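You operate a simulated robot arm through the tools that you are given. There is no shell and no other tool.

Carry out the task below with a simulated two-armed robot. There is one attempt and no reset: what you move stays moved.

## Task
Swap the white-capped oil bottle for the black-capped one and pump the drum glass up to its line.
Fine: old bottle on the grey shelf; oil selector to drum, at the end to OFF; the other glass gets none; levers and valves stay. Set down upright: what you pick out.
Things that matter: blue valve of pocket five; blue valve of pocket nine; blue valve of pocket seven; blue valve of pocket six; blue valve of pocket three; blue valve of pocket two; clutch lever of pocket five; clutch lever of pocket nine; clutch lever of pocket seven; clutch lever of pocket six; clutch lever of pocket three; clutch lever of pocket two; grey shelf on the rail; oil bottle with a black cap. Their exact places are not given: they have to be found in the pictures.

It is judged by the outcome, as a careful person would: the job done as asked, and still so three seconds after it is handed in. It fails if anything else is knocked over, pushed out of place, dropped, spilled or broken.

## Robot
Two 7-joint arms with two-finger parallel grippers on one trunk, on a base that moves. Base frame: it is fixed to the floor where the robot stands at the start and does not move with it; the origin is under the middle of the robot, x ahead of it, y to its left, z up. Lengths are in mm, angles in rad, forces in N, time in s.
The left shoulder is at the start at [50, 168, 1107], the right one opposite. With the tool pointing down near the work surface each hand reaches from about 100 to 640 mm from the robot's upright axis, wherever it stands, measured 20 degrees to its own side. Places, roughly: blue valve of pocket five [2300, -2400, 800]; blue valve of pocket nine [3700, -3800, 800]; blue valve of pocket seven [3300, -3300, 800]; blue valve of pocket six [2800, -2800, 800]; blue valve of pocket three [1900, -1900, 800]; blue valve of pocket two [1400, -1400, 800]; clutch lever of pocket five [2500, -2500, 700]; clutch lever of pocket nine [3900, -3900, 700]; clutch lever of pocket seven [3500, -3400, 700]; clutch lever of pocket six [3000, -3000, 700]; clutch lever of pocket three [2100, -2000, 700]; clutch lever of pocket two [1600, -1600, 700]; grey shelf on the rail [3100, -3100, 600]; oil bottle with a black cap, oil bottle with a whi [2750, -3000, 750]; oil selector [2600, -2700, 700]; steel holder of the green pump [2500, -2700, 900]. Payload 1.57 kg a hand.
The TCP of each hand is the grasp point between the finger pads, 30 mm short of the fingertips. In the tool frame z runs along the fingers and y along their closing line. Largest opening 80 mm; finger width 17, thickness 12; the body of the gripper, 40 by 82 mm, starts 80 mm behind the TCP.
Orientation is that of the tool frame in the base frame, as a unit quaternion [w, x, y, z]. With the fingers straight down and closing along the base's y, the tool's x points along the base's -x, its y along +y and its z along -z.

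## Interface
- The arms move only by the tool servo_tool. It takes "left_series", "right_series" or both (then of equal length, played together; a hand with none holds still); each is a list of rows, each a list of 3 entries, a list of its own where there are three numbers: the shift along the base's x, y, z in mm, then the turn, a rotation vector about the base's x, y, z in rad, then the opening, from 0 (shut) to 1 (fully open). In form: [[[dx, dy, dz], [rx, ry, rz], gripper], ...]. A call has 1 to 20 rows; each row is the pose to reach, as a shift and turn from the pose commanded when the call began. Rows are played at 5 a second. More than 50 mm and 0.15 rad between two rows, or a gripper value outside its range, and nothing of the call is played. Where a pose cannot be reached the arm comes as near as it can. A force on the tool above 40 N (or 10 N above the force at the start of the call, whichever is more), or a blocked arm, ends the call early, and 0.2 s more pass. The fingers move at their own pace (about 45 mm/s each) and stop on an object; they squeeze with about 32 N. The grip force told is the motor's: it shows also when the fingers shut on nothing. Time passes only in rows, and 0.2 s behind the last, so rows that repeat a pose let the fingers close. It gives the time, the measured TCP pose, the force on the tool (base axes), the opening and the grip force at its end, in the units of the frame above (readings bear some noise), with the torque about the TCP (base axes, N m) and any sound that the robot's microphone picked up, and new pictures: "views" is both (left out), scene, wrist or none (wrist: the cameras of the hands that moved).
- Cameras (640 x 400 px; columns grow to the right, rows downward): "scene" is now at [137.5, 27.8, 1343.2]; the picture's right is [0.10, -0.99, 0.00], its down [-0.43, -0.04, -0.90] and it looks along [0.90, 0.09, -0.44] (base axes); focal length 282 px, centre (320, 200). "left" rides on the left gripper at [72, 7, -122] in its tool frame; the picture's right is [-0.09, 1.00, 0.00], its down [-0.84, -0.08, -0.54] and it looks along [-0.54, -0.05, 0.84] (tool axes); focal length 238 px, centre (320, 200). "right" rides on the right gripper at [72, -7, -122] in its tool frame; the picture's right is [0.09, 1.00, 0.00], its down [-0.84, 0.08, -0.54] and it looks along [-0.54, 0.05, 0.84] (tool axes); focal length 238 px, centre (320, 200).
- raise_lower(by): slides the trunk up (or, below 0, down) by that many mm; the arms and the scene camera ride with it, the base frame stays. It gives what a move gives, with no picture.
- drive_base(legs): drives the robot by 1 to 6 legs, each [ahead, left, turn to the left] in mm, mm and rad, along the robot's own axes; the way and the turn of a leg run together, so that a leg with both is an arc; at most 1500 mm and 3.142 rad a leg. The arms and the cameras ride along, it lands a little off, and it stops where it bumps. It gives what a move gives, and a new picture of the scene camera.
- head_to(pan, tilt): turns the head with the scene camera to pan (to the left, within 1.396 rad either way) and tilt (down, from -0.506 to 1.204), counted from straight ahead of the robot. It gives what a move gives, and a new picture of the scene camera.
- point_at(camera, pixels): for up to 12 pixels [column, row] of the newest picture of that camera ("zoom" is the newest enlarged one), the place [x, y, z] in the base frame of the surface seen there, good to about 3 mm, but the place of the scene camera against the robot may be out by one fixed shift of up to 25 mm in any direction. No time passes.
- close_up(camera, box): a new picture of the part [left, top, right, bottom] of that camera's present view, enlarged. No time passes.
- job_done(): hands the job in; it is judged then, once.

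Unless the task says otherwise, let go and move clear before handing in.

The tools are called after ">>>" as a command line: name --argument value ..., lists and objects as JSON in quotes. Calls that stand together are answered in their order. servo_tool: Moves the arms, as the interface text tells. Its arguments: {"type":"object","properties":{"left_series":{"type":"array","items":{"type":"array"}},"right_series":{"type":"array","items":{"type":"array"}},"views":{"type":"string","enum":["both","scene","wrist","none"]}},"required":[]} The other tools are called the same way: raise_lower (by) moves the trunk up or down; drive_base (legs) drives the base; head_to (pan, tilt) turns the head that bears the scene camera; point_at (camera, pixels) gives the place of the surface under pixels of a picture; close_up (camera, box) takes an enlarged picture of a part of a camera's view; job_done () hands the job in.

At the start:

```text
time: 0.0
left_position: [369.7, 180.0, 1220.9]
left_orientation: [0.0, -0.002, 1.0, -0.001]
left_force: [0.6, -0.7, 0.5]
left_torque: [-0.01, -0.02, 0.0]
left_opening: 80.1
left_finger_force: 0.1
right_position: [440.3, -173.6, 1174.7]
right_orientation: [0.0, 0.0, 1.0, 0.0]
right_force: [0.1, -0.2, -0.1]
right_torque: [-0.02, 0.03, 0.02]
right_opening: 80.0
right_finger_force: 0.2
trunk travel left (down, up): [-275.0, 168.0]
robot x, y, heading: [3.1, 3.0, 0.001]
head pan, tilt (commanded): [0.099, 0.45]
```

scene: 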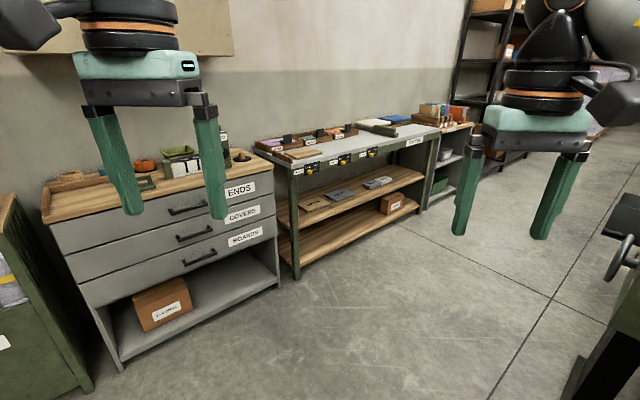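
right: 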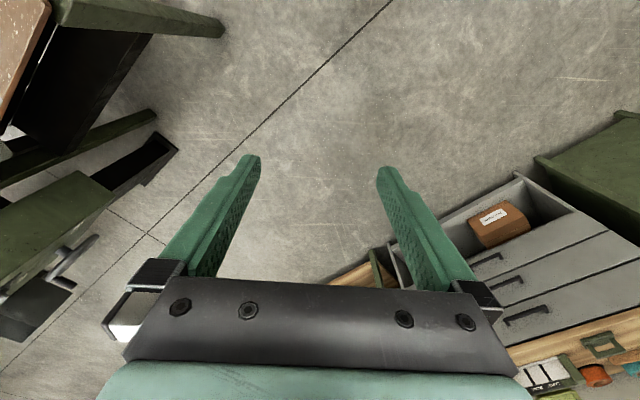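
left: 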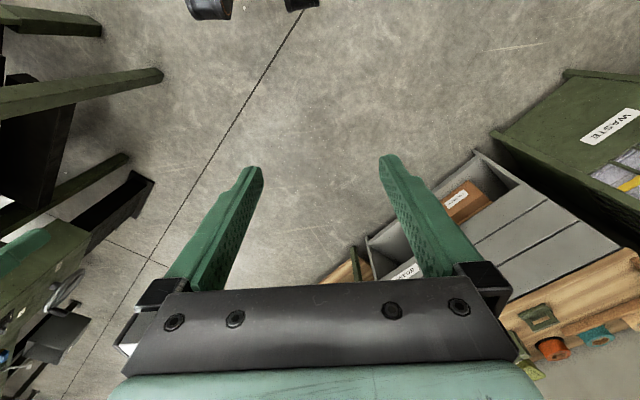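

The first pictures show cabinets ahead and a machine edge on the right (pixels ~(620,240)). I'll turn the head right to see the machine that runs along the diagonal.

>>> head_to --pan -0.8 --tilt 0.3

```text
time: 1.2
left_position: [369.4, 179.8, 1221.3]
left_orientation: [0.0, -0.001, 1.0, -0.001]
left_force: [0.5, 0.0, 1.2]
left_torque: [-0.01, 0.01, -0.02]
left_opening: 79.9
left_finger_force: 0.2
right_position: [439.9, -176.2, 1174.5]
right_orientation: [0.0, 0.0, 1.0, 0.001]
right_force: [-0.4, 0.1, 0.1]
right_torque: [0.01, -0.01, 0.0]
right_opening: 80.2
right_finger_force: 0.0
trunk travel left (down, up): [-275.0, 168.0]
robot x, y, heading: [0.1, -1.9, 0.001]
head pan, tilt (commanded): [-0.799, 0.3]
```

scene: 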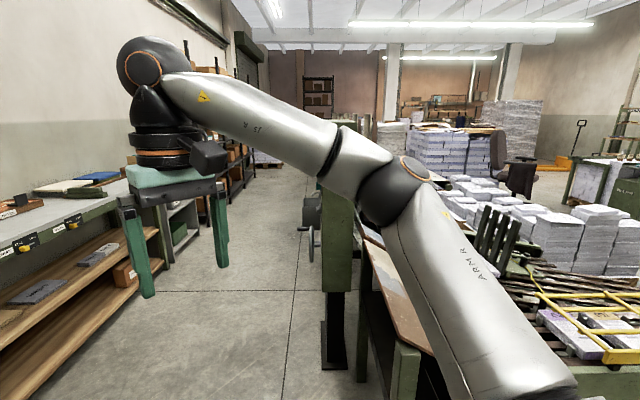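

The machine lies straight along the diagonal, with an aisle left of it (floor about pixels (260,300)). I'll measure some places before driving.

>>> point_at --camera "scene" --pixels '[[333, 365], [310, 240], [150, 290], [215, 190], [130, 360], [250, 300], [290, 180], [400, 370], [300, 200], [550, 330], [345, 230]]'

>>> close_up --camera "scene" --box '[230, 80, 430, 280]'

```text
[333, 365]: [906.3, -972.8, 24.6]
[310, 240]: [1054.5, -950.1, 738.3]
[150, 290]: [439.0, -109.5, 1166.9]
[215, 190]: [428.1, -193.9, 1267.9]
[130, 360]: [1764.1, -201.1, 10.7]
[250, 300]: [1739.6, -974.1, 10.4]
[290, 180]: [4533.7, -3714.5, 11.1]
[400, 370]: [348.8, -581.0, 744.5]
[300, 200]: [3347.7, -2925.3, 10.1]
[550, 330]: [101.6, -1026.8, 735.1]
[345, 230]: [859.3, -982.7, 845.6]
```

```text
2.00 times, centred on (330, 180) of scene
```

zoom: 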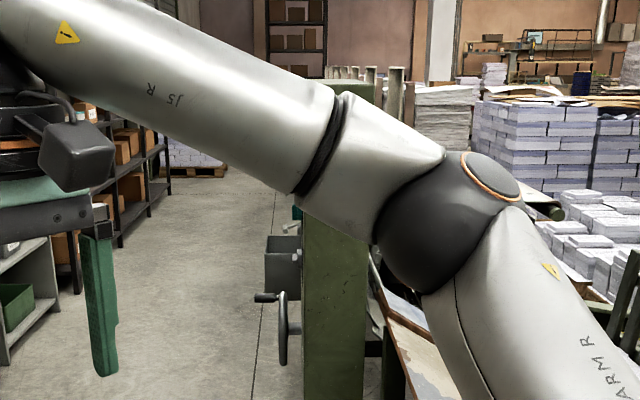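

The aisle floor lies at about t=(x+y)/√2 between 100 and 1100. I'll look ahead-left to measure the cabinets before driving into the aisle.

>>> head_to --pan -0.1 --tilt 0.6

```text
time: 2.3
left_position: [369.9, 179.9, 1220.4]
left_orientation: [0.0, -0.001, 1.0, -0.001]
left_force: [1.3, -0.5, -0.2]
left_torque: [-0.01, 0.03, 0.01]
left_opening: 79.8
left_finger_force: 0.0
right_position: [440.1, -175.0, 1173.8]
right_orientation: [0.0, 0.0, 1.0, 0.0]
right_force: [0.2, -0.9, -0.3]
right_torque: [0.01, 0.02, 0.02]
right_opening: 80.1
right_finger_force: 0.0
trunk travel left (down, up): [-275.0, 168.0]
robot x, y, heading: [4.2, -1.3, 0.003]
head pan, tilt (commanded): [-0.099, 0.6]
```

scene: 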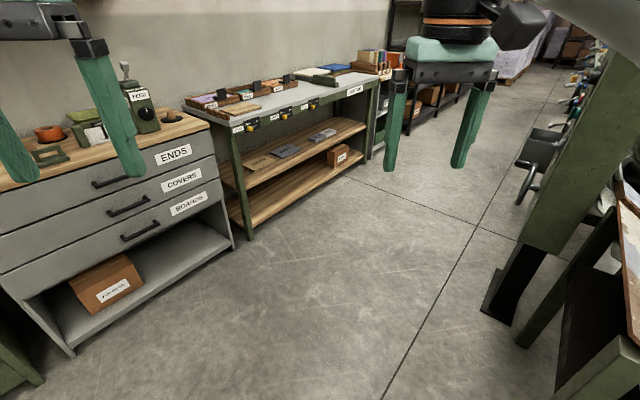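

>>> point_at --camera "scene" --pixels '[[75, 350], [235, 245], [250, 235], [365, 180], [525, 165], [490, 310], [380, 390], [545, 140], [40, 375], [380, 155], [555, 385], [640, 130]]'

>>> close_up --camera "scene" --box '[480, 0, 640, 200]'

```text
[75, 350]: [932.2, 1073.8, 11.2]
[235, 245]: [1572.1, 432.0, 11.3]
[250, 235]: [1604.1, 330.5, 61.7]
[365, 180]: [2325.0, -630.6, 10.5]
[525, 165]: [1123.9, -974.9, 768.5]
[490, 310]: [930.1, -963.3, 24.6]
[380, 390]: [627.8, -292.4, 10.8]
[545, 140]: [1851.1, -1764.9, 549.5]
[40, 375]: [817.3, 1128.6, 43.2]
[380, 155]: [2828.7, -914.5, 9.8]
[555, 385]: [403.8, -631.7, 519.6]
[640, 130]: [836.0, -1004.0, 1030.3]
```

```text
2.00 times, centred on (560, 100) of scene
```

zoom: 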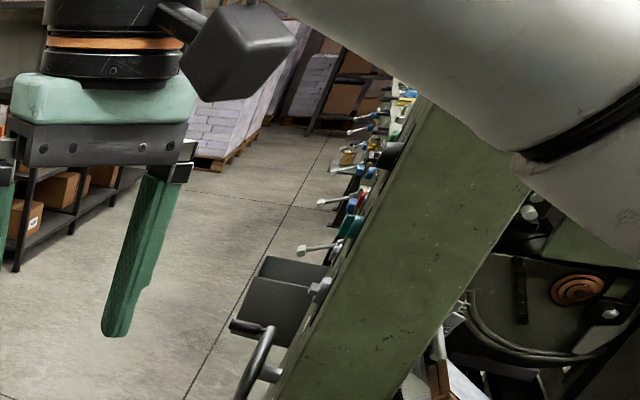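

The aisle between the machine (t≈100) and the benches (t≈1350) is wide and clear. I'll go into its middle, turn to look along it, and drive up to near pocket five.

>>> drive_base --legs '[[530, 530, 0], [0, 0, -0.785], [1500, 0, 0], [800, 0, 0]]'

>>> head_to --pan -0.7 --tilt 0.45

```text
time: 20.4
left_position: [2541.7, -1248.4, 1221.6]
left_orientation: [0.0, 0.386, 0.923, -0.001]
left_force: [-0.4, 0.1, 0.4]
left_torque: [0.03, 0.04, -0.01]
left_opening: 80.3
left_finger_force: 0.0
right_position: [2338.9, -1548.4, 1173.8]
right_orientation: [0.0, 0.387, 0.922, 0.001]
right_force: [0.2, 0.1, 0.0]
right_torque: [0.04, -0.01, 0.0]
right_opening: 80.1
right_finger_force: 0.0
trunk travel left (down, up): [-275.0, 168.0]
robot x, y, heading: [2149.4, -1109.9, -0.792]
head pan, tilt (commanded): [-0.099, 0.6]
```

scene: 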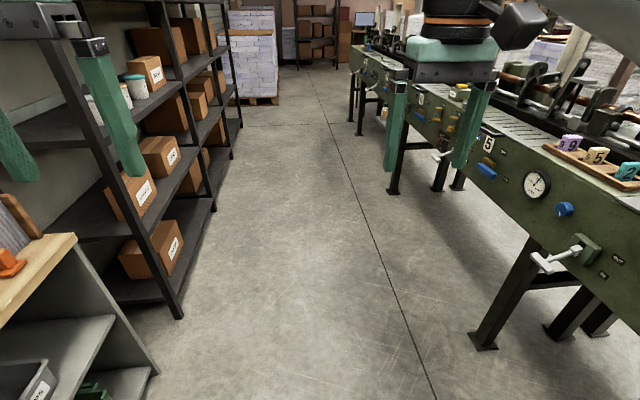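

```text
time: 21.4
left_position: [2540.8, -1248.2, 1220.4]
left_orientation: [0.0, 0.386, 0.923, -0.001]
left_force: [0.1, -0.4, -1.2]
left_torque: [0.01, 0.01, -0.02]
left_opening: 80.0
left_finger_force: 0.0
right_position: [2337.8, -1547.8, 1173.4]
right_orientation: [0.0, 0.387, 0.922, 0.0]
right_force: [-0.2, -0.2, 0.0]
right_torque: [0.0, 0.02, -0.02]
right_opening: 79.9
right_finger_force: 0.1
trunk travel left (down, up): [-275.0, 168.0]
robot x, y, heading: [2154.4, -1114.8, -0.79]
head pan, tilt (commanded): [-0.7, 0.45]
```

scene: 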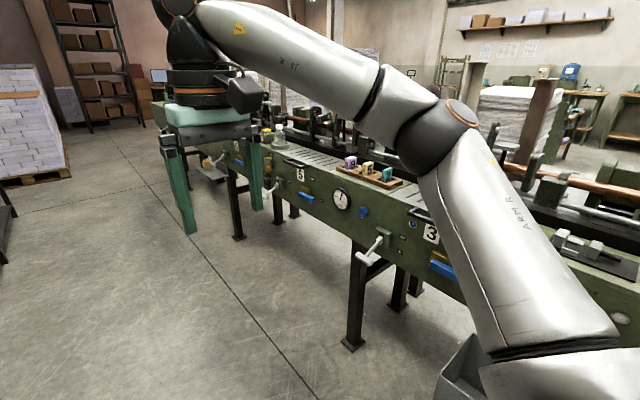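

The station (bottles, yellow things near pixel (265,130)) is further along. I'll check the clearance of the rack on the left before driving on.

>>> head_to --pan 0.0 --tilt 0.5

>>> point_at --camera "scene" --pixels '[[180, 315], [215, 205], [240, 125], [150, 370], [390, 190], [440, 155], [545, 262], [480, 345], [435, 155]]'

```text
time: 22.5
left_position: [2542.2, -1248.8, 1220.4]
left_orientation: [0.0, 0.386, 0.923, -0.001]
left_force: [0.1, -0.2, 0.2]
left_torque: [-0.02, 0.02, 0.0]
left_opening: 80.1
left_finger_force: 0.1
right_position: [2338.7, -1547.9, 1173.2]
right_orientation: [0.0, 0.387, 0.922, 0.0]
right_force: [0.3, 0.9, 0.2]
right_torque: [0.01, -0.01, 0.0]
right_opening: 80.0
right_finger_force: 0.1
trunk travel left (down, up): [-275.0, 168.0]
robot x, y, heading: [2156.1, -1112.0, -0.792]
head pan, tilt (commanded): [0.0, 0.499]
```

scene: 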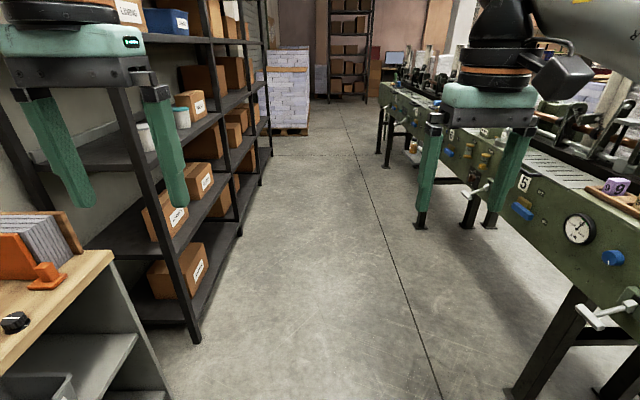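

```text
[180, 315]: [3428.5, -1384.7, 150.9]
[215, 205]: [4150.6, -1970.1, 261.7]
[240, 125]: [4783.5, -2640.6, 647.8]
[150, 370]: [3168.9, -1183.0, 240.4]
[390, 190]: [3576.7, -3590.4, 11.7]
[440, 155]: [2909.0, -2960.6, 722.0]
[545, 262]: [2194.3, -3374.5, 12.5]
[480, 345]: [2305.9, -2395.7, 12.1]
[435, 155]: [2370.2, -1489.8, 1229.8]
```

The rack is at t≈1440 and the machine at t≈0, so the middle lane is free. I'll drive 1500 mm ahead and turn right to face the machine.

>>> drive_base --legs '[[1450, 0, 0], [0, 0, -1.565]]'

>>> head_to --pan 0.0 --tilt 0.65

```text
time: 33.5
left_position: [3022.9, -2527.6, 1220.1]
left_orientation: [0.0, 0.926, 0.377, 0.001]
left_force: [0.2, -0.1, 0.0]
left_torque: [0.01, 0.0, 0.01]
left_opening: 79.9
left_finger_force: 0.0
right_position: [2724.4, -2324.2, 1173.1]
right_orientation: [0.0, 0.927, 0.376, 0.0]
right_force: [0.5, 0.3, -0.2]
right_torque: [-0.01, -0.02, -0.01]
right_opening: 80.0
right_finger_force: 0.0
trunk travel left (down, up): [-275.0, 168.0]
robot x, y, heading: [3161.4, -2140.6, -2.367]
head pan, tilt (commanded): [0.0, 0.499]
```

scene: 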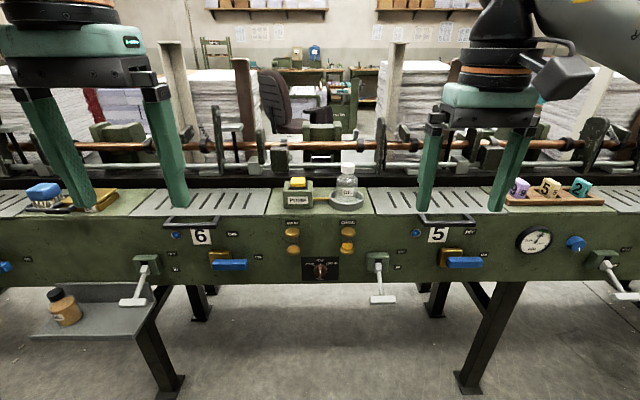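

```text
time: 34.2
left_position: [3023.4, -2529.3, 1220.4]
left_orientation: [-0.001, 0.926, 0.377, -0.001]
left_force: [0.4, -0.4, -0.3]
left_torque: [0.0, -0.02, -0.03]
left_opening: 80.2
left_finger_force: 0.1
right_position: [2725.2, -2324.0, 1172.8]
right_orientation: [-0.001, 0.927, 0.376, 0.0]
right_force: [-0.1, -0.3, -0.5]
right_torque: [-0.02, 0.0, -0.01]
right_opening: 80.0
right_finger_force: 0.0
trunk travel left (down, up): [-275.0, 168.0]
robot x, y, heading: [3162.8, -2141.1, -2.37]
head pan, tilt (commanded): [0.0, 0.649]
```

scene: 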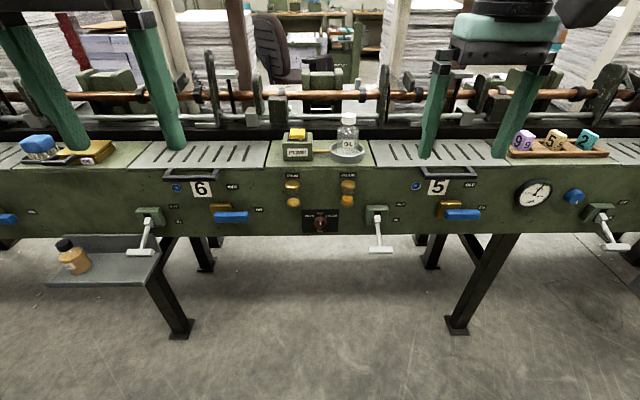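

I can see the pump box (297,148), the white-capped bottle in its cup (347,140), the selector (320,218), two sight glasses (293,190)/(348,190) and the black-capped bottle on the grey shelf (70,255). I'll take close-ups.

>>> close_up --camera "scene" --box '[260, 100, 420, 250]'

>>> close_up --camera "scene" --box '[40, 200, 200, 300]'

>>> close_up --camera "scene" --box '[280, 165, 360, 240]'

>>> close_up --camera "scene" --box '[270, 110, 370, 170]'

```text
2.67 times, centred on (340, 175) of scene
```

zoom: 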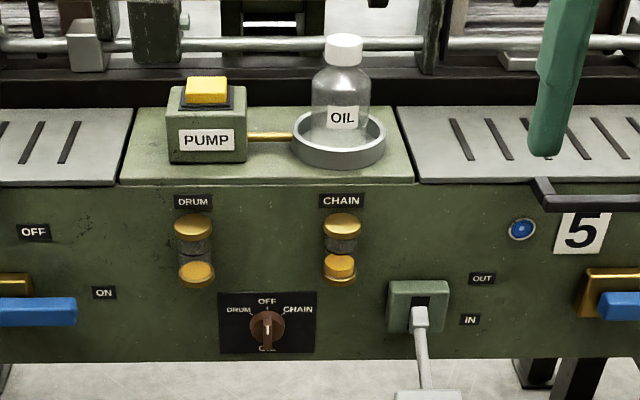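

```text
4.00 times, centred on (120, 250) of scene
```

zoom: 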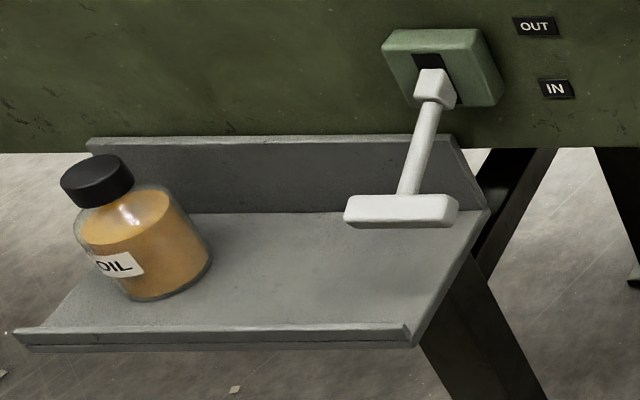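

```text
5.33 times, centred on (320, 202) of scene
```

zoom: 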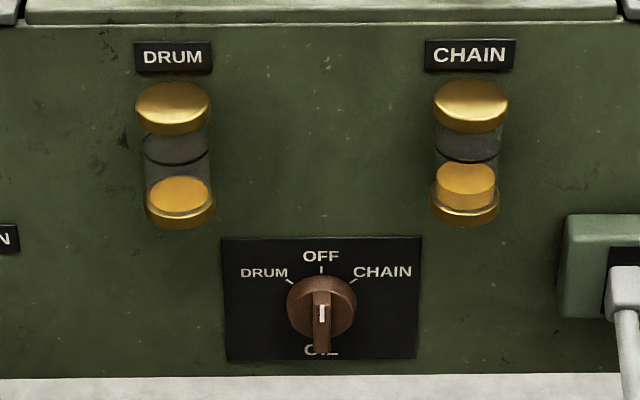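

```text
6.40 times, centred on (320, 140) of scene
```

zoom: 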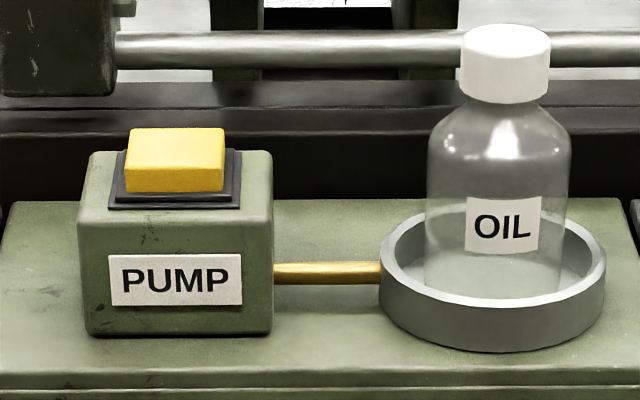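

Empty-looking white-capped bottle sits in the cup; both glasses have black line rings; selector stands at OFF. I'll measure rough positions of everything (scene camera has a fixed shift, which I'll check later with the wrist cameras).

>>> point_at --camera "scene" --pixels '[[347, 118], [347, 140], [347, 158], [298, 133], [297, 153], [320, 222], [293, 203], [348, 198], [380, 248], [64, 243], [72, 262], [146, 253]]'

>>> point_at --camera "scene" --pixels '[[45, 283], [143, 284], [63, 236], [155, 236], [100, 260], [120, 275], [285, 228], [335, 228], [337, 208], [380, 148], [280, 130], [362, 150]]'

```text
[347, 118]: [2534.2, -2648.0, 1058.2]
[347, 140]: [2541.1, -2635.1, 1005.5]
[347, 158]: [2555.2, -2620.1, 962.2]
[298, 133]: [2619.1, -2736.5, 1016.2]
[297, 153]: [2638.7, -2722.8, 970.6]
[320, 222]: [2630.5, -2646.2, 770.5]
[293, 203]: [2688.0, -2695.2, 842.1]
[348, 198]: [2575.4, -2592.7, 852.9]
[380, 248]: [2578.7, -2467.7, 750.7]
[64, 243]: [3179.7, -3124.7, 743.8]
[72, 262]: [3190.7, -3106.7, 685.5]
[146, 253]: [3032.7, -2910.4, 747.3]
```

```text
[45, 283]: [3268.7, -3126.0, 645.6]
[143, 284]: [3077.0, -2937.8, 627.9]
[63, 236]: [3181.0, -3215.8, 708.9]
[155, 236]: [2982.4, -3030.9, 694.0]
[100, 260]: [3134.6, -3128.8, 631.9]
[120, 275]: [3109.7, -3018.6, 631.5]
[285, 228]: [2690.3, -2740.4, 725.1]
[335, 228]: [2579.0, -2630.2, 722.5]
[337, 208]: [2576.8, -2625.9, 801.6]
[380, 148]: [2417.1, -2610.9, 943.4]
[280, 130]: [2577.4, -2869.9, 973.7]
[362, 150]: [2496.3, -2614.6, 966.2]
```

The machine face is at about t=-36 (s=(x-y)/√2, t=(x+y)/√2), white bottle at s≈3660, t≈-95, button s≈3787, shelf s≈4253–4522, z≈632. I'll drive closer (t≈420, s≈3830) and fix the heading so the right hand gets near the white-capped bottle.

>>> drive_base --legs '[[290, 80, 0.011]]'

>>> servo_tool --right_series '[[[0, 0, 0], [0, 0, 0], 1]]' --left_series '[[[0, 0, 0], [0, 0, 0], 1]]' --views "wrist"

```text
time: 36.2
left_position: [2879.7, -2790.1, 1220.3]
left_orientation: [-0.001, 0.924, 0.382, -0.001]
left_force: [-0.1, 1.2, 0.3]
left_torque: [-0.03, 0.0, 0.02]
left_opening: 79.8
left_finger_force: 0.1
right_position: [2579.0, -2587.2, 1173.6]
right_orientation: [0.0, 0.924, 0.381, 0.0]
right_force: [-0.8, -0.6, -0.8]
right_torque: [0.0, 0.01, 0.03]
right_opening: 80.3
right_finger_force: 0.0
trunk travel left (down, up): [-275.0, 168.0]
robot x, y, heading: [3018.6, -2399.5, -2.363]
head pan, tilt (commanded): [0.0, 0.649]
```

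scene: 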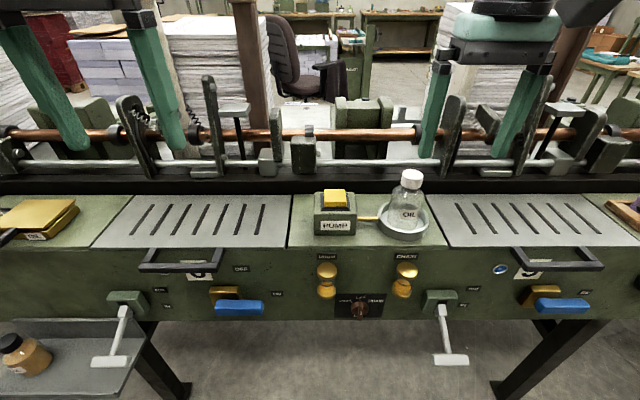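

```text
time: 36.6
left_position: [2879.2, -2788.4, 1220.4]
left_orientation: [-0.001, 0.924, 0.382, -0.001]
left_force: [-0.4, -0.2, -0.2]
left_torque: [0.01, 0.0, -0.03]
left_opening: 79.9
left_finger_force: 0.1
right_position: [2579.4, -2587.0, 1173.2]
right_orientation: [0.0, 0.925, 0.381, -0.001]
right_force: [-0.3, -0.3, -0.8]
right_torque: [-0.01, -0.02, -0.01]
right_opening: 79.9
right_finger_force: 0.1
trunk travel left (down, up): [-275.0, 168.0]
robot x, y, heading: [3014.3, -2398.3, -2.358]
head pan, tilt (commanded): [0.0, 0.649]
```

right: 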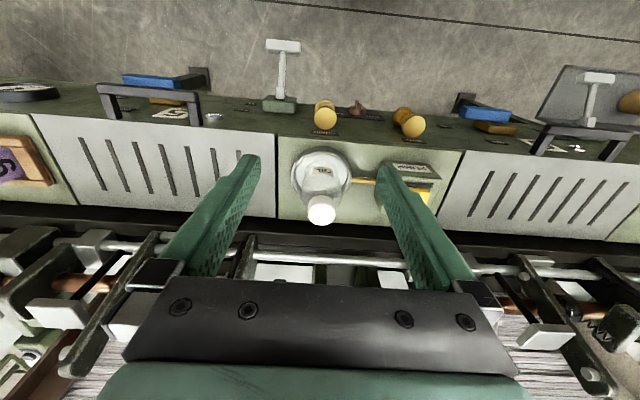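
left: 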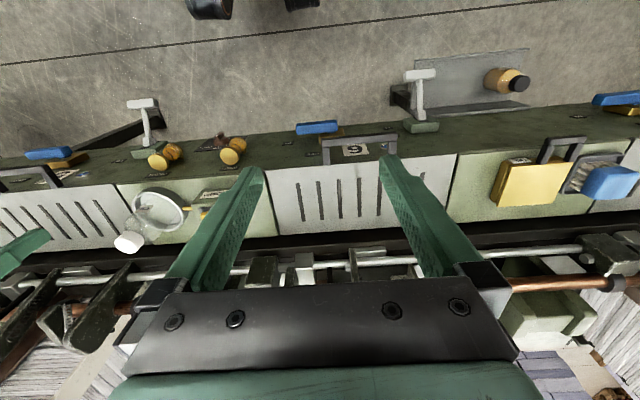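

The right wrist picture shows the white cap (322,210), cup rim (320,170), button (415,195), glasses and selector from above. I'll measure these exactly with the wrist camera.

>>> point_at --camera "right" --pixels '[[322, 209], [308, 212], [336, 212], [322, 197], [295, 172], [350, 172], [320, 148], [357, 109], [413, 123], [404, 113], [318, 103], [327, 121]]'

>>> point_at --camera "left" --pixels '[[518, 82], [522, 90], [505, 85], [490, 80], [450, 60], [525, 60], [440, 105], [520, 98], [420, 75], [165, 205], [230, 155], [372, 140]]'

>>> close_up --camera "right" --box '[270, 80, 470, 240]'

>>> close_up --camera "left" --box '[380, 40, 640, 200]'

```text
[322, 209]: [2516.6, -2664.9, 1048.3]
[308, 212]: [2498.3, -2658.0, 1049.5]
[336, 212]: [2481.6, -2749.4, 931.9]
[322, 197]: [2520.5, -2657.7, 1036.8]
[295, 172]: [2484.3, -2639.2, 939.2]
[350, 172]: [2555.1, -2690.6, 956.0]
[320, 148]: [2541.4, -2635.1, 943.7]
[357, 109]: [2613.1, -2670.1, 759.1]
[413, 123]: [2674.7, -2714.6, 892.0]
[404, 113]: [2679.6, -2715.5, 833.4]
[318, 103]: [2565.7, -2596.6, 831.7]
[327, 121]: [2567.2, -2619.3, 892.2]
```

```text
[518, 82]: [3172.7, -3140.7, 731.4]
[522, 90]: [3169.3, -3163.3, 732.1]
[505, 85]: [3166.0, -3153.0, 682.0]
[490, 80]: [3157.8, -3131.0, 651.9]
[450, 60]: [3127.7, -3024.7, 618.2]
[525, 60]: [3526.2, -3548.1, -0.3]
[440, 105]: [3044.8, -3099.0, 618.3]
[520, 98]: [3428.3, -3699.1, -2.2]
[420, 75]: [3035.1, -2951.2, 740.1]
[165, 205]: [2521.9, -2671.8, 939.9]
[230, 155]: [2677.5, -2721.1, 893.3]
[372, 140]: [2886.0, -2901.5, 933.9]
```

```text
2.50 times, centred on (370, 160) of right
```

zoom: 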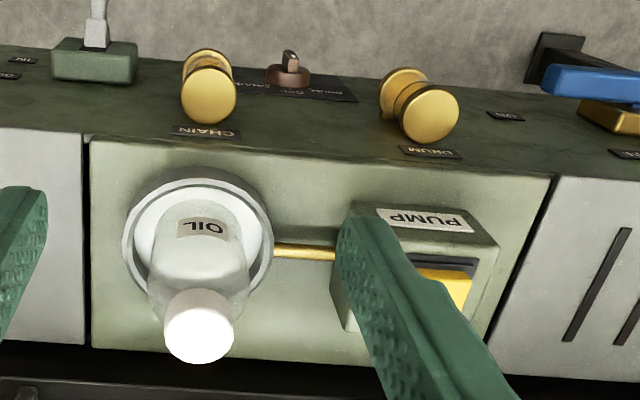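

```text
2.46 times, centred on (510, 120) of left
```

zoom: 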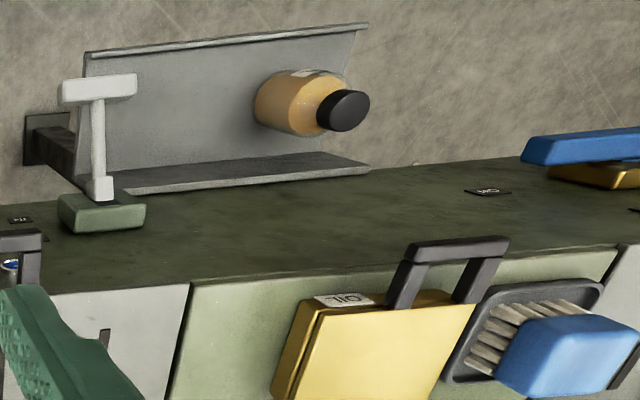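

Wrist readings give the white cap top at s≈3664, t≈-107, z≈1049 and cup rim about z 956; the scene camera reads some 12 mm high. I'll tilt the right hand 0.7 rad (fingers forward-down) and bring it to a pre-grasp 100 mm away from the cap.

>>> servo_tool --right_series '[[[-3, -6, -10], [-0.099, 0.099, 0], 1], [[-6, -12, -20], [-0.198, 0.198, 0], 1], [[-9, -18, -30], [-0.297, 0.297, 0], 1], [[-11, -24, -40], [-0.396, 0.396, 0], 1], [[-13, -29, -49], [-0.495, 0.495, 0], 1], [[-13, -29, -49], [-0.495, 0.495, 0], 1]]' --views "both"

```text
time: 38.0
left_position: [2880.7, -2788.3, 1221.1]
left_orientation: [-0.001, 0.924, 0.382, -0.001]
left_force: [-0.3, -0.7, 0.1]
left_torque: [0.01, -0.03, 0.0]
left_opening: 80.0
left_finger_force: 0.1
right_position: [2567.3, -2616.4, 1123.9]
right_orientation: [0.132, 0.868, 0.357, -0.318]
right_force: [-0.5, 0.8, -0.3]
right_torque: [-0.02, 0.01, -0.01]
right_opening: 79.9
right_finger_force: 0.0
trunk travel left (down, up): [-275.0, 168.0]
robot x, y, heading: [3016.0, -2399.6, -2.361]
head pan, tilt (commanded): [0.0, 0.649]
```

scene: 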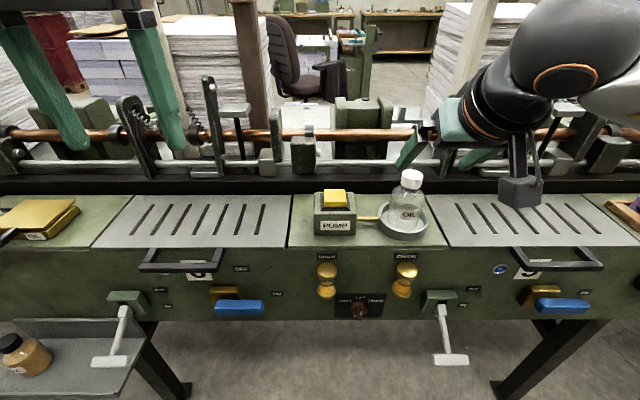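
right: 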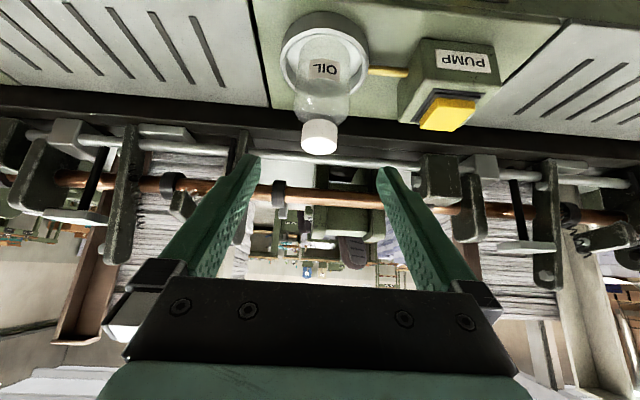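

The cap now shows at (320,137) in the right wrist picture, centred between the fingers. I'll measure the cap and cup more precisely.

>>> close_up --camera "right" --box '[260, 0, 520, 170]'

>>> point_at --camera "right" --pixels '[[304, 138], [336, 138], [320, 124], [320, 138], [320, 150], [320, 95], [300, 80], [346, 80], [286, 55], [366, 55], [324, 14], [448, 112]]'

```text
2.35 times, centred on (390, 85) of right
```

zoom: 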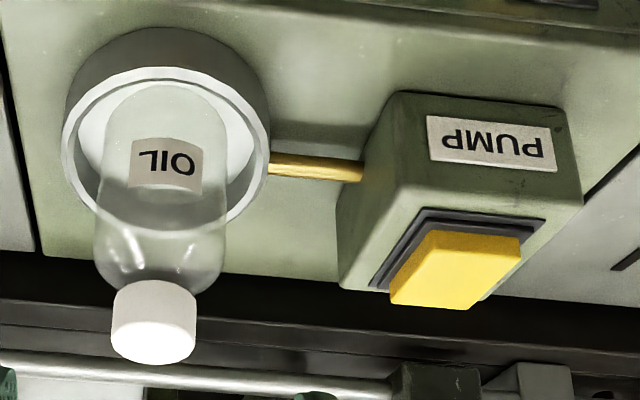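

```text
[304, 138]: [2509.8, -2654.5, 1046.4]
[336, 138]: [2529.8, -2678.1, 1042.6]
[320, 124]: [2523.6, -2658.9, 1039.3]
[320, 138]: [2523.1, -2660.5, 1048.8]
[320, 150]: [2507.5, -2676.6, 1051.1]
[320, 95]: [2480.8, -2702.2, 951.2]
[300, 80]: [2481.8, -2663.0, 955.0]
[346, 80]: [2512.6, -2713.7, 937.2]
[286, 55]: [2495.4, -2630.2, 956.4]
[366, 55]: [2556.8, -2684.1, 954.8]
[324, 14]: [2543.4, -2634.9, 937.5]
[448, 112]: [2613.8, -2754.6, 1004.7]
```

The cap centre is at s≈3666, t≈-108, z≈1038 and the hand is in line with it. I'll advance along the tool axis, look, then close.

>>> servo_tool --right_series '[[[-12, -12, -20], [0, 0, 0], 1], [[-24, -24, -40], [0, 0, 0], 1], [[-36, -36, -60], [0, 0, 0], 1], [[-46, -46.8, -77], [0, 0, 0], 1], [[-46, -46.8, -77], [0, 0, 0], 1]]' --views "both"

```text
time: 39.2
left_position: [2879.8, -2789.2, 1220.3]
left_orientation: [0.0, 0.924, 0.382, 0.0]
left_force: [0.2, -0.1, 0.3]
left_torque: [-0.01, -0.01, 0.0]
left_opening: 80.2
left_finger_force: 0.1
right_position: [2518.1, -2663.4, 1046.9]
right_orientation: [0.132, 0.868, 0.358, -0.317]
right_force: [-0.5, -0.4, 0.0]
right_torque: [-0.02, 0.01, 0.03]
right_opening: 80.1
right_finger_force: 0.0
trunk travel left (down, up): [-275.0, 168.0]
robot x, y, heading: [3018.4, -2395.2, -2.357]
head pan, tilt (commanded): [0.0, 0.649]
```

scene: 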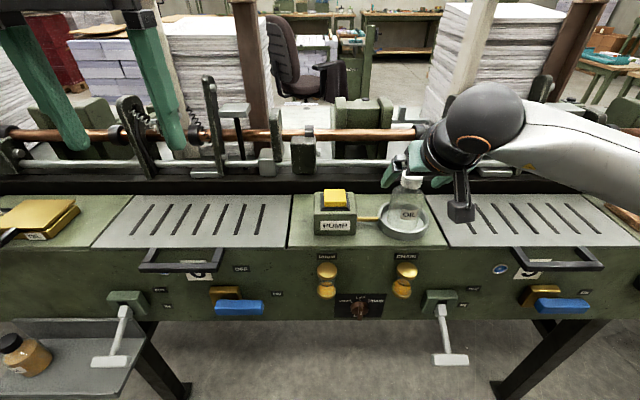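
right: 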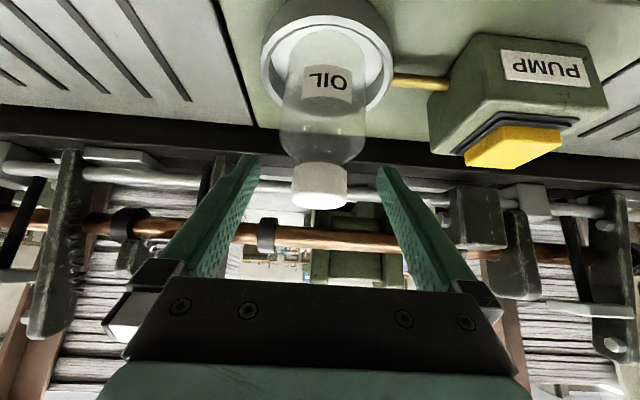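

The cap (292–347, 165–208) sits between the pads, centred on the TCP column. I'll close the fingers on it.

>>> servo_tool --right_series '[[[0, 0, 0], [0, 0, 0], 0.6], [[0, 0, 0], [0, 0, 0], 0.3], [[0, 0, 0], [0, 0, 0], 0], [[0, 0, 0], [0, 0, 0], 0], [[0, 0, 0], [0, 0, 0], 0], [[0, 0, 0], [0, 0, 0], 0]]' --views "wrist"

```text
time: 40.6
left_position: [2880.6, -2788.8, 1220.4]
left_orientation: [0.0, 0.924, 0.382, -0.002]
left_force: [0.0, -0.2, 0.2]
left_torque: [0.0, -0.01, 0.0]
left_opening: 79.9
left_finger_force: 0.2
right_position: [2521.2, -2662.9, 1047.7]
right_orientation: [0.132, 0.868, 0.358, -0.317]
right_force: [-0.5, -0.4, 1.3]
right_torque: [0.0, 0.05, 0.02]
right_opening: 34.4
right_finger_force: 32.8
trunk travel left (down, up): [-275.0, 168.0]
robot x, y, heading: [3015.5, -2398.1, -2.361]
head pan, tilt (commanded): [0.0, 0.649]
```

right: 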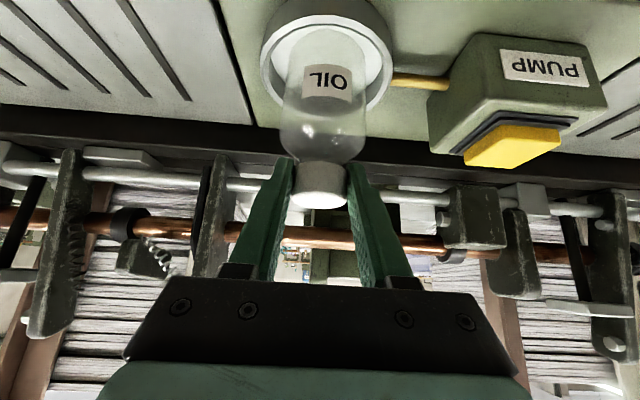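

Gripped at 34.4 mm with 32.8 N. I'll lift straight up by 90 mm and check that it hangs upright.

>>> servo_tool --right_series '[[[0, 0, 8], [0, 0, 0], 0], [[0, 0, 25], [0, 0, 0], 0], [[0, 0, 50], [0, 0, 0], 0], [[0, 0, 75], [0, 0, 0], 0], [[0, 0, 100], [0, 0, 0], 0], [[0, 0, 100], [0, 0, 0], 0]]' --views "both"

```text
time: 42.0
left_position: [2879.9, -2788.6, 1220.6]
left_orientation: [0.0, 0.924, 0.381, 0.0]
left_force: [-0.9, -0.3, 0.2]
left_torque: [0.02, 0.02, -0.01]
left_opening: 79.9
left_finger_force: 0.2
right_position: [2520.8, -2662.9, 1146.9]
right_orientation: [0.131, 0.868, 0.359, -0.316]
right_force: [-1.1, 0.5, -0.9]
right_torque: [0.02, 0.01, -0.04]
right_opening: 34.3
right_finger_force: 31.5
trunk travel left (down, up): [-275.0, 168.0]
robot x, y, heading: [3013.1, -2397.0, -2.361]
head pan, tilt (commanded): [0.0, 0.649]
```

scene: 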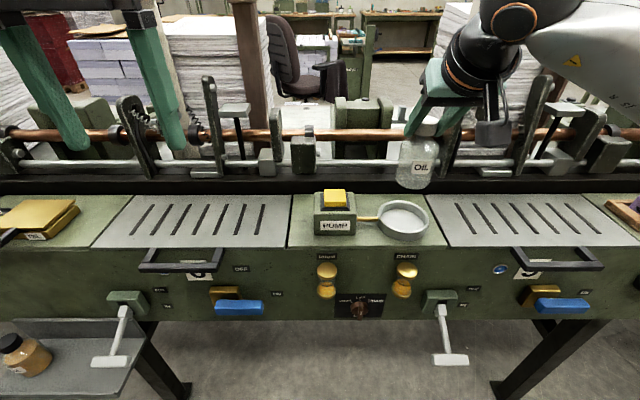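
right: 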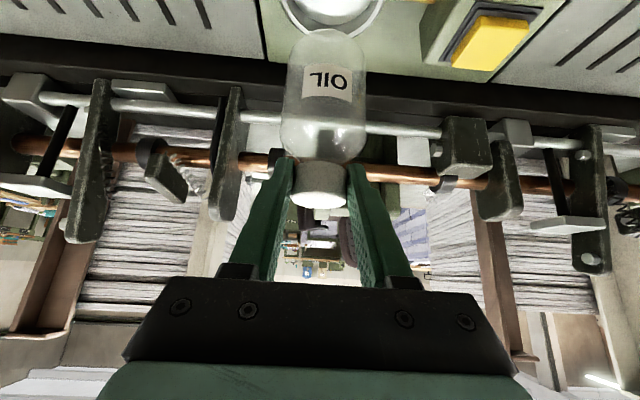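

The bottle hangs upright and the cup is empty (white at (335,10)). I'll measure the empty cup's rim and floor, then pull the bottle back toward the robot before driving.

>>> point_at --camera "right" --pixels '[[335, 5], [285, 8], [382, 8], [330, 38], [320, 15]]'

>>> point_at --camera "scene" --pixels '[[403, 220], [377, 220], [430, 220], [403, 203], [403, 240], [335, 197], [334, 192], [326, 268], [360, 310], [327, 290]]'

>>> servo_tool --right_series '[[[20, 20, 0], [0, 0, 0], 0], [[48, 48, 0], [0, 0, 0], 0], [[76, 76, 0], [0, 0, 0], 0], [[104, 104, 0], [0, 0, 0], 0], [[128, 128, 0], [0, 0, 0], 0], [[141, 141, 0], [0, 0, 0], 0], [[141, 141, 0], [0, 0, 0], 0]]' --views "both"

```text
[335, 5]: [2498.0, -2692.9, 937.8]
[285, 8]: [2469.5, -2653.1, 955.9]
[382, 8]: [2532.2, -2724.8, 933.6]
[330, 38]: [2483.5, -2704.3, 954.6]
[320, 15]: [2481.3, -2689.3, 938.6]
```

```text
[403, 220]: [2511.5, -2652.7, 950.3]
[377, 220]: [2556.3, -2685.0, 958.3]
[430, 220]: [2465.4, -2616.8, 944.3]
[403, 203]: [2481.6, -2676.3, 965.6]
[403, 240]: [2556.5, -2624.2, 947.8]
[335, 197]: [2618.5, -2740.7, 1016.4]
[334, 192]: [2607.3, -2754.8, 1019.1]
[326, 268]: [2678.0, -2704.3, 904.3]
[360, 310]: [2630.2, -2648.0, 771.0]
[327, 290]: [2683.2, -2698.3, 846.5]
```

```text
time: 43.6
left_position: [2879.8, -2788.3, 1219.1]
left_orientation: [0.0, 0.924, 0.381, 0.0]
left_force: [-0.1, 0.3, 0.5]
left_torque: [0.02, 0.02, 0.0]
left_opening: 80.0
left_finger_force: 0.0
right_position: [2662.2, -2522.3, 1147.0]
right_orientation: [0.132, 0.869, 0.358, -0.316]
right_force: [0.3, -0.5, -0.6]
right_torque: [-0.01, 0.01, 0.04]
right_opening: 34.0
right_finger_force: 31.6
trunk travel left (down, up): [-275.0, 168.0]
robot x, y, heading: [3014.8, -2403.1, -2.359]
head pan, tilt (commanded): [0.0, 0.649]
```

scene: 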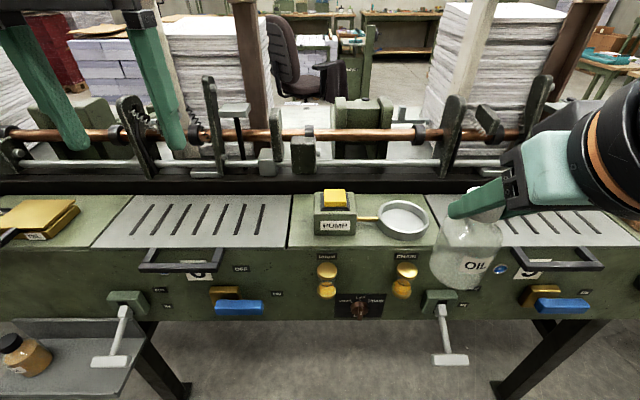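
right: 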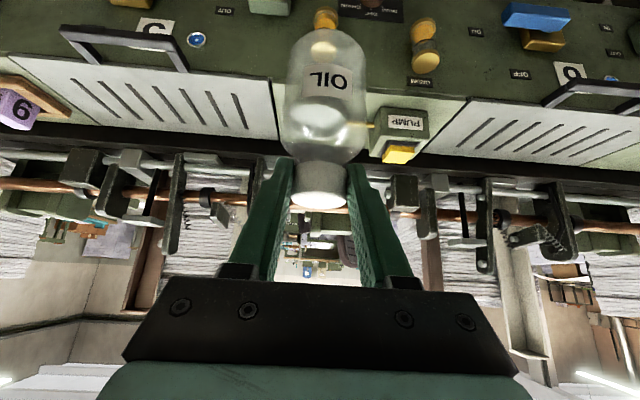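

The bottle is now at t≈91, clear of the machine; cup floor z≈938 and rim z≈955. I'll drive 680 mm to the left along the machine to the grey shelf.

>>> drive_base --legs '[[0, 340, 0], [0, 340, 0]]'

>>> head_to --pan -0.05 --tilt 0.95

```text
time: 50.3
left_position: [3357.0, -3268.7, 1220.4]
left_orientation: [0.0, 0.924, 0.382, 0.0]
left_force: [0.9, 0.7, 0.8]
left_torque: [-0.03, -0.03, 0.01]
left_opening: 80.2
left_finger_force: 0.0
right_position: [3139.3, -3003.1, 1146.4]
right_orientation: [0.132, 0.868, 0.358, -0.317]
right_force: [0.1, 0.7, -0.4]
right_torque: [0.01, 0.05, 0.01]
right_opening: 34.1
right_finger_force: 32.1
trunk travel left (down, up): [-275.0, 168.0]
robot x, y, heading: [3490.0, -2879.5, -2.364]
head pan, tilt (commanded): [0.0, 0.649]
```

scene: 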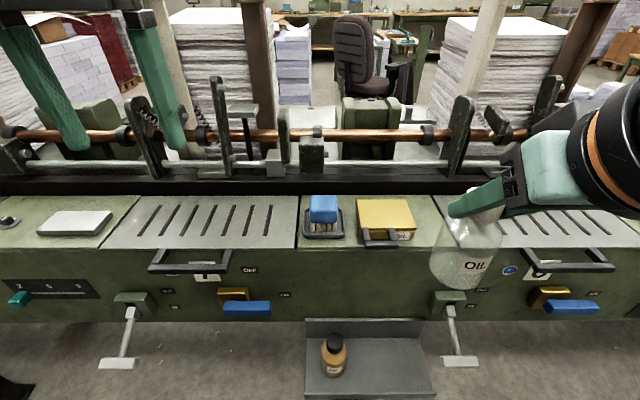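

```text
time: 51.1
left_position: [3358.0, -3267.9, 1219.6]
left_orientation: [0.0, 0.924, 0.382, 0.0]
left_force: [0.5, 0.0, -0.2]
left_torque: [-0.02, 0.04, 0.01]
left_opening: 80.2
left_finger_force: 0.0
right_position: [3138.7, -3000.7, 1146.5]
right_orientation: [0.132, 0.868, 0.358, -0.317]
right_force: [-1.0, 0.8, -0.6]
right_torque: [0.01, -0.04, -0.04]
right_opening: 34.4
right_finger_force: 32.1
trunk travel left (down, up): [-275.0, 168.0]
robot x, y, heading: [3489.0, -2881.0, -2.358]
head pan, tilt (commanded): [-0.051, 0.949]
```

scene: 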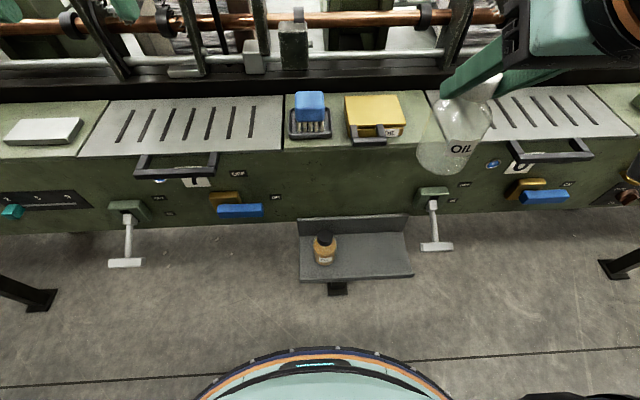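

The robot now stands at s≈4504, t≈430 with the shelf below at (300–412, 218–282) and the black-capped bottle at (325,250). I'll get wrist pictures to measure the shelf exactly.

>>> servo_tool --right_series '[[[0, 0, 0], [0, 0, 0], 0]]' --left_series '[[[0, 0, 0], [0, 0, 0], 1]]' --views "both"

>>> point_at --camera "scene" --pixels '[[303, 280], [410, 276], [303, 222], [405, 216], [360, 260], [325, 240], [325, 255], [437, 246], [370, 143], [425, 246], [450, 246], [368, 137]]'

```text
time: 51.5
left_position: [3357.7, -3268.0, 1220.5]
left_orientation: [-0.001, 0.925, 0.381, 0.0]
left_force: [-0.1, 0.2, -0.3]
left_torque: [0.0, 0.0, 0.03]
left_opening: 80.0
left_finger_force: 0.1
right_position: [3138.5, -3001.8, 1147.2]
right_orientation: [0.133, 0.868, 0.359, -0.317]
right_force: [0.3, 0.0, 0.2]
right_torque: [0.04, 0.03, 0.02]
right_opening: 34.0
right_finger_force: 32.1
trunk travel left (down, up): [-275.0, 168.0]
robot x, y, heading: [3493.4, -2877.3, -2.359]
head pan, tilt (commanded): [-0.051, 0.949]
```

scene: 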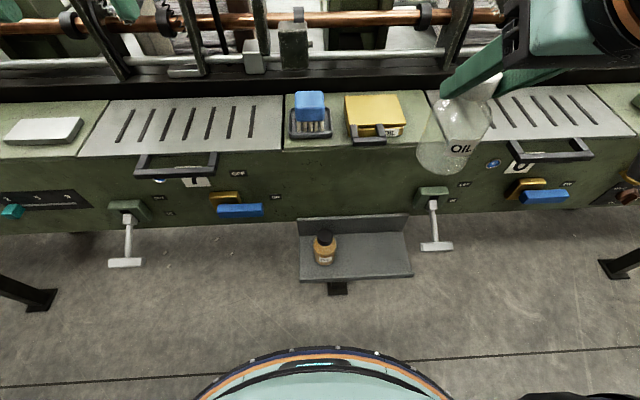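
right: 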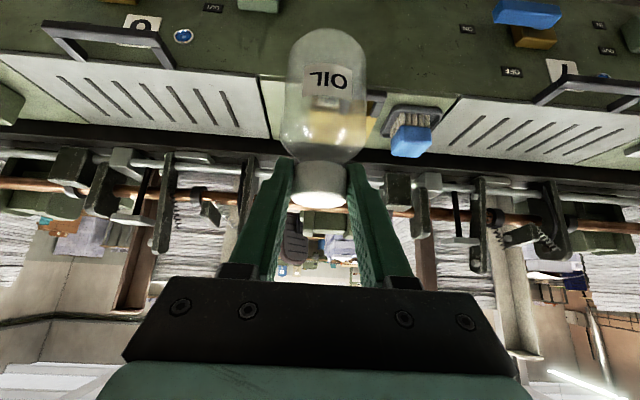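
left: 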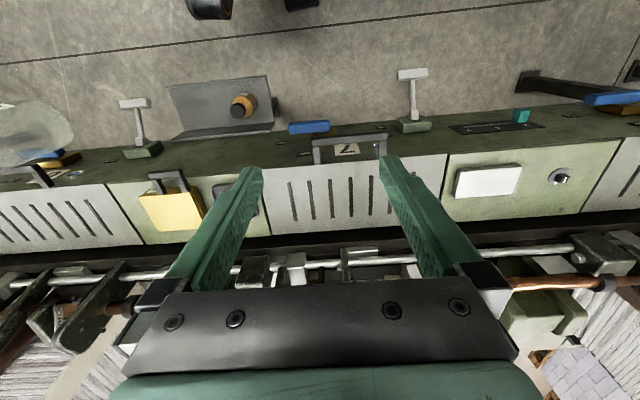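

```text
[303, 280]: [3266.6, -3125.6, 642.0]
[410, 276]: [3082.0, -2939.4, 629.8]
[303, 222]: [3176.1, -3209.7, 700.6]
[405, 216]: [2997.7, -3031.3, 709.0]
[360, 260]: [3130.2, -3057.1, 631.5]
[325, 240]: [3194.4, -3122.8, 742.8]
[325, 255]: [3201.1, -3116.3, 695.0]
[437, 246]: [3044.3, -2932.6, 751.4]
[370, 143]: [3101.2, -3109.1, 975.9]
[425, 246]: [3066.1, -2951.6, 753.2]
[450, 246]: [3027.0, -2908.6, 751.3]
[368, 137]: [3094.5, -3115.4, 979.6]
```

The left wrist camera sees the shelf (168–275, 77–135) and the black cap (238,108). I'll measure them.

>>> close_up --camera "left" --box '[100, 50, 300, 210]'

>>> point_at --camera "left" --pixels '[[238, 110], [232, 110], [244, 112], [238, 104], [172, 88], [264, 81], [185, 128], [266, 118], [200, 105], [215, 90], [133, 103], [168, 188]]'

```text
2.50 times, centred on (200, 130) of left
```

zoom: 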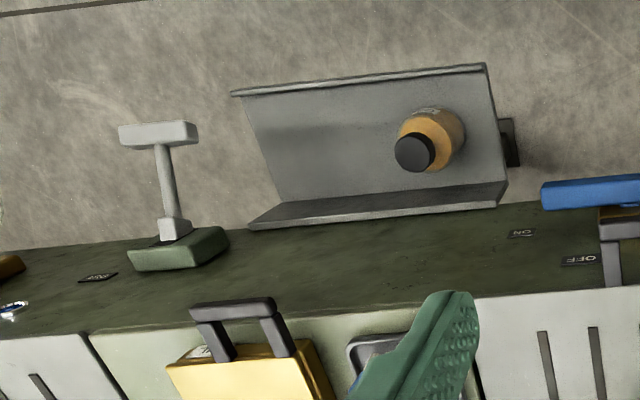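

```text
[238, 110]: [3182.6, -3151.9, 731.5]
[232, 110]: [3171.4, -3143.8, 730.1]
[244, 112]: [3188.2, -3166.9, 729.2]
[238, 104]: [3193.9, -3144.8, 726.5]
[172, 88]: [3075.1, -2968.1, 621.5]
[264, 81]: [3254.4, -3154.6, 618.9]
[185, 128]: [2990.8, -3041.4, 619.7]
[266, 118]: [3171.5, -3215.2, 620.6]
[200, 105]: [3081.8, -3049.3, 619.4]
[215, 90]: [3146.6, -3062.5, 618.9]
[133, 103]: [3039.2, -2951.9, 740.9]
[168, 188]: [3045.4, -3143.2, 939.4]
```

The black bottle is centred at s≈4479, t≈20; the shelf floor is z≈619, s 4262–4535, t -36…85, so I'll set the old bottle at s≈4345, t≈22. First I lower it in front of the machine to z≈827.

>>> servo_tool --right_series '[[[1, -1, -35], [0, 0, 0], 0], [[2.3, -2.3, -75], [0, 0, 0], 0], [[2.3, -2.3, -115], [0, 0, 0], 0], [[2.3, -2.3, -155], [0, 0, 0], 0], [[2.3, -2.3, -195], [0, 0, 0], 0], [[2.3, -2.3, -235], [0, 0, 0], 0], [[2.3, -2.3, -275], [0, 0, 0], 0], [[2.3, -2.3, -305], [0, 0, 0], 0], [[2.3, -2.3, -320], [0, 0, 0], 0], [[2.3, -2.3, -320], [0, 0, 0], 0]]' --views "both"

```text
time: 53.7
left_position: [3357.5, -3267.8, 1221.4]
left_orientation: [-0.001, 0.924, 0.382, -0.001]
left_force: [-0.2, -0.2, 0.5]
left_torque: [0.02, -0.04, 0.02]
left_opening: 79.9
left_finger_force: 0.2
right_position: [3138.3, -3014.9, 821.1]
right_orientation: [0.132, 0.869, 0.357, -0.316]
right_force: [0.4, 0.2, -0.7]
right_torque: [-0.01, 0.01, 0.01]
right_opening: 34.5
right_finger_force: 32.0
right hand out of reach, approached as far as the arm can: row 2, 3, 4, 5, 6, 7, 8, 9, 10
trunk travel left (down, up): [-275.0, 168.0]
robot x, y, heading: [3487.2, -2882.3, -2.356]
head pan, tilt (commanded): [-0.051, 0.949]
```

scene: 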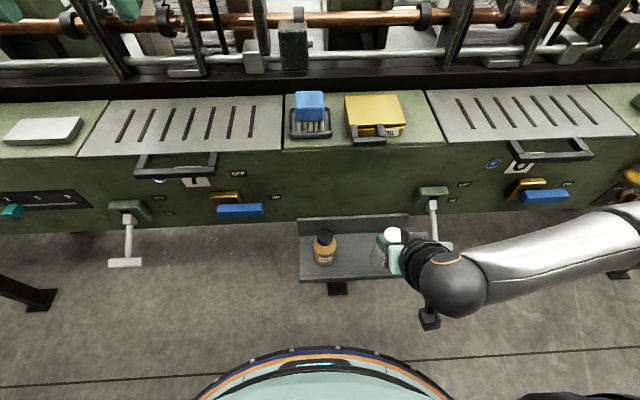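
right: 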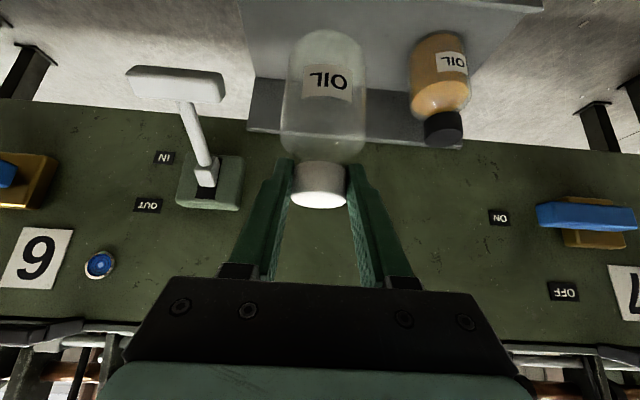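

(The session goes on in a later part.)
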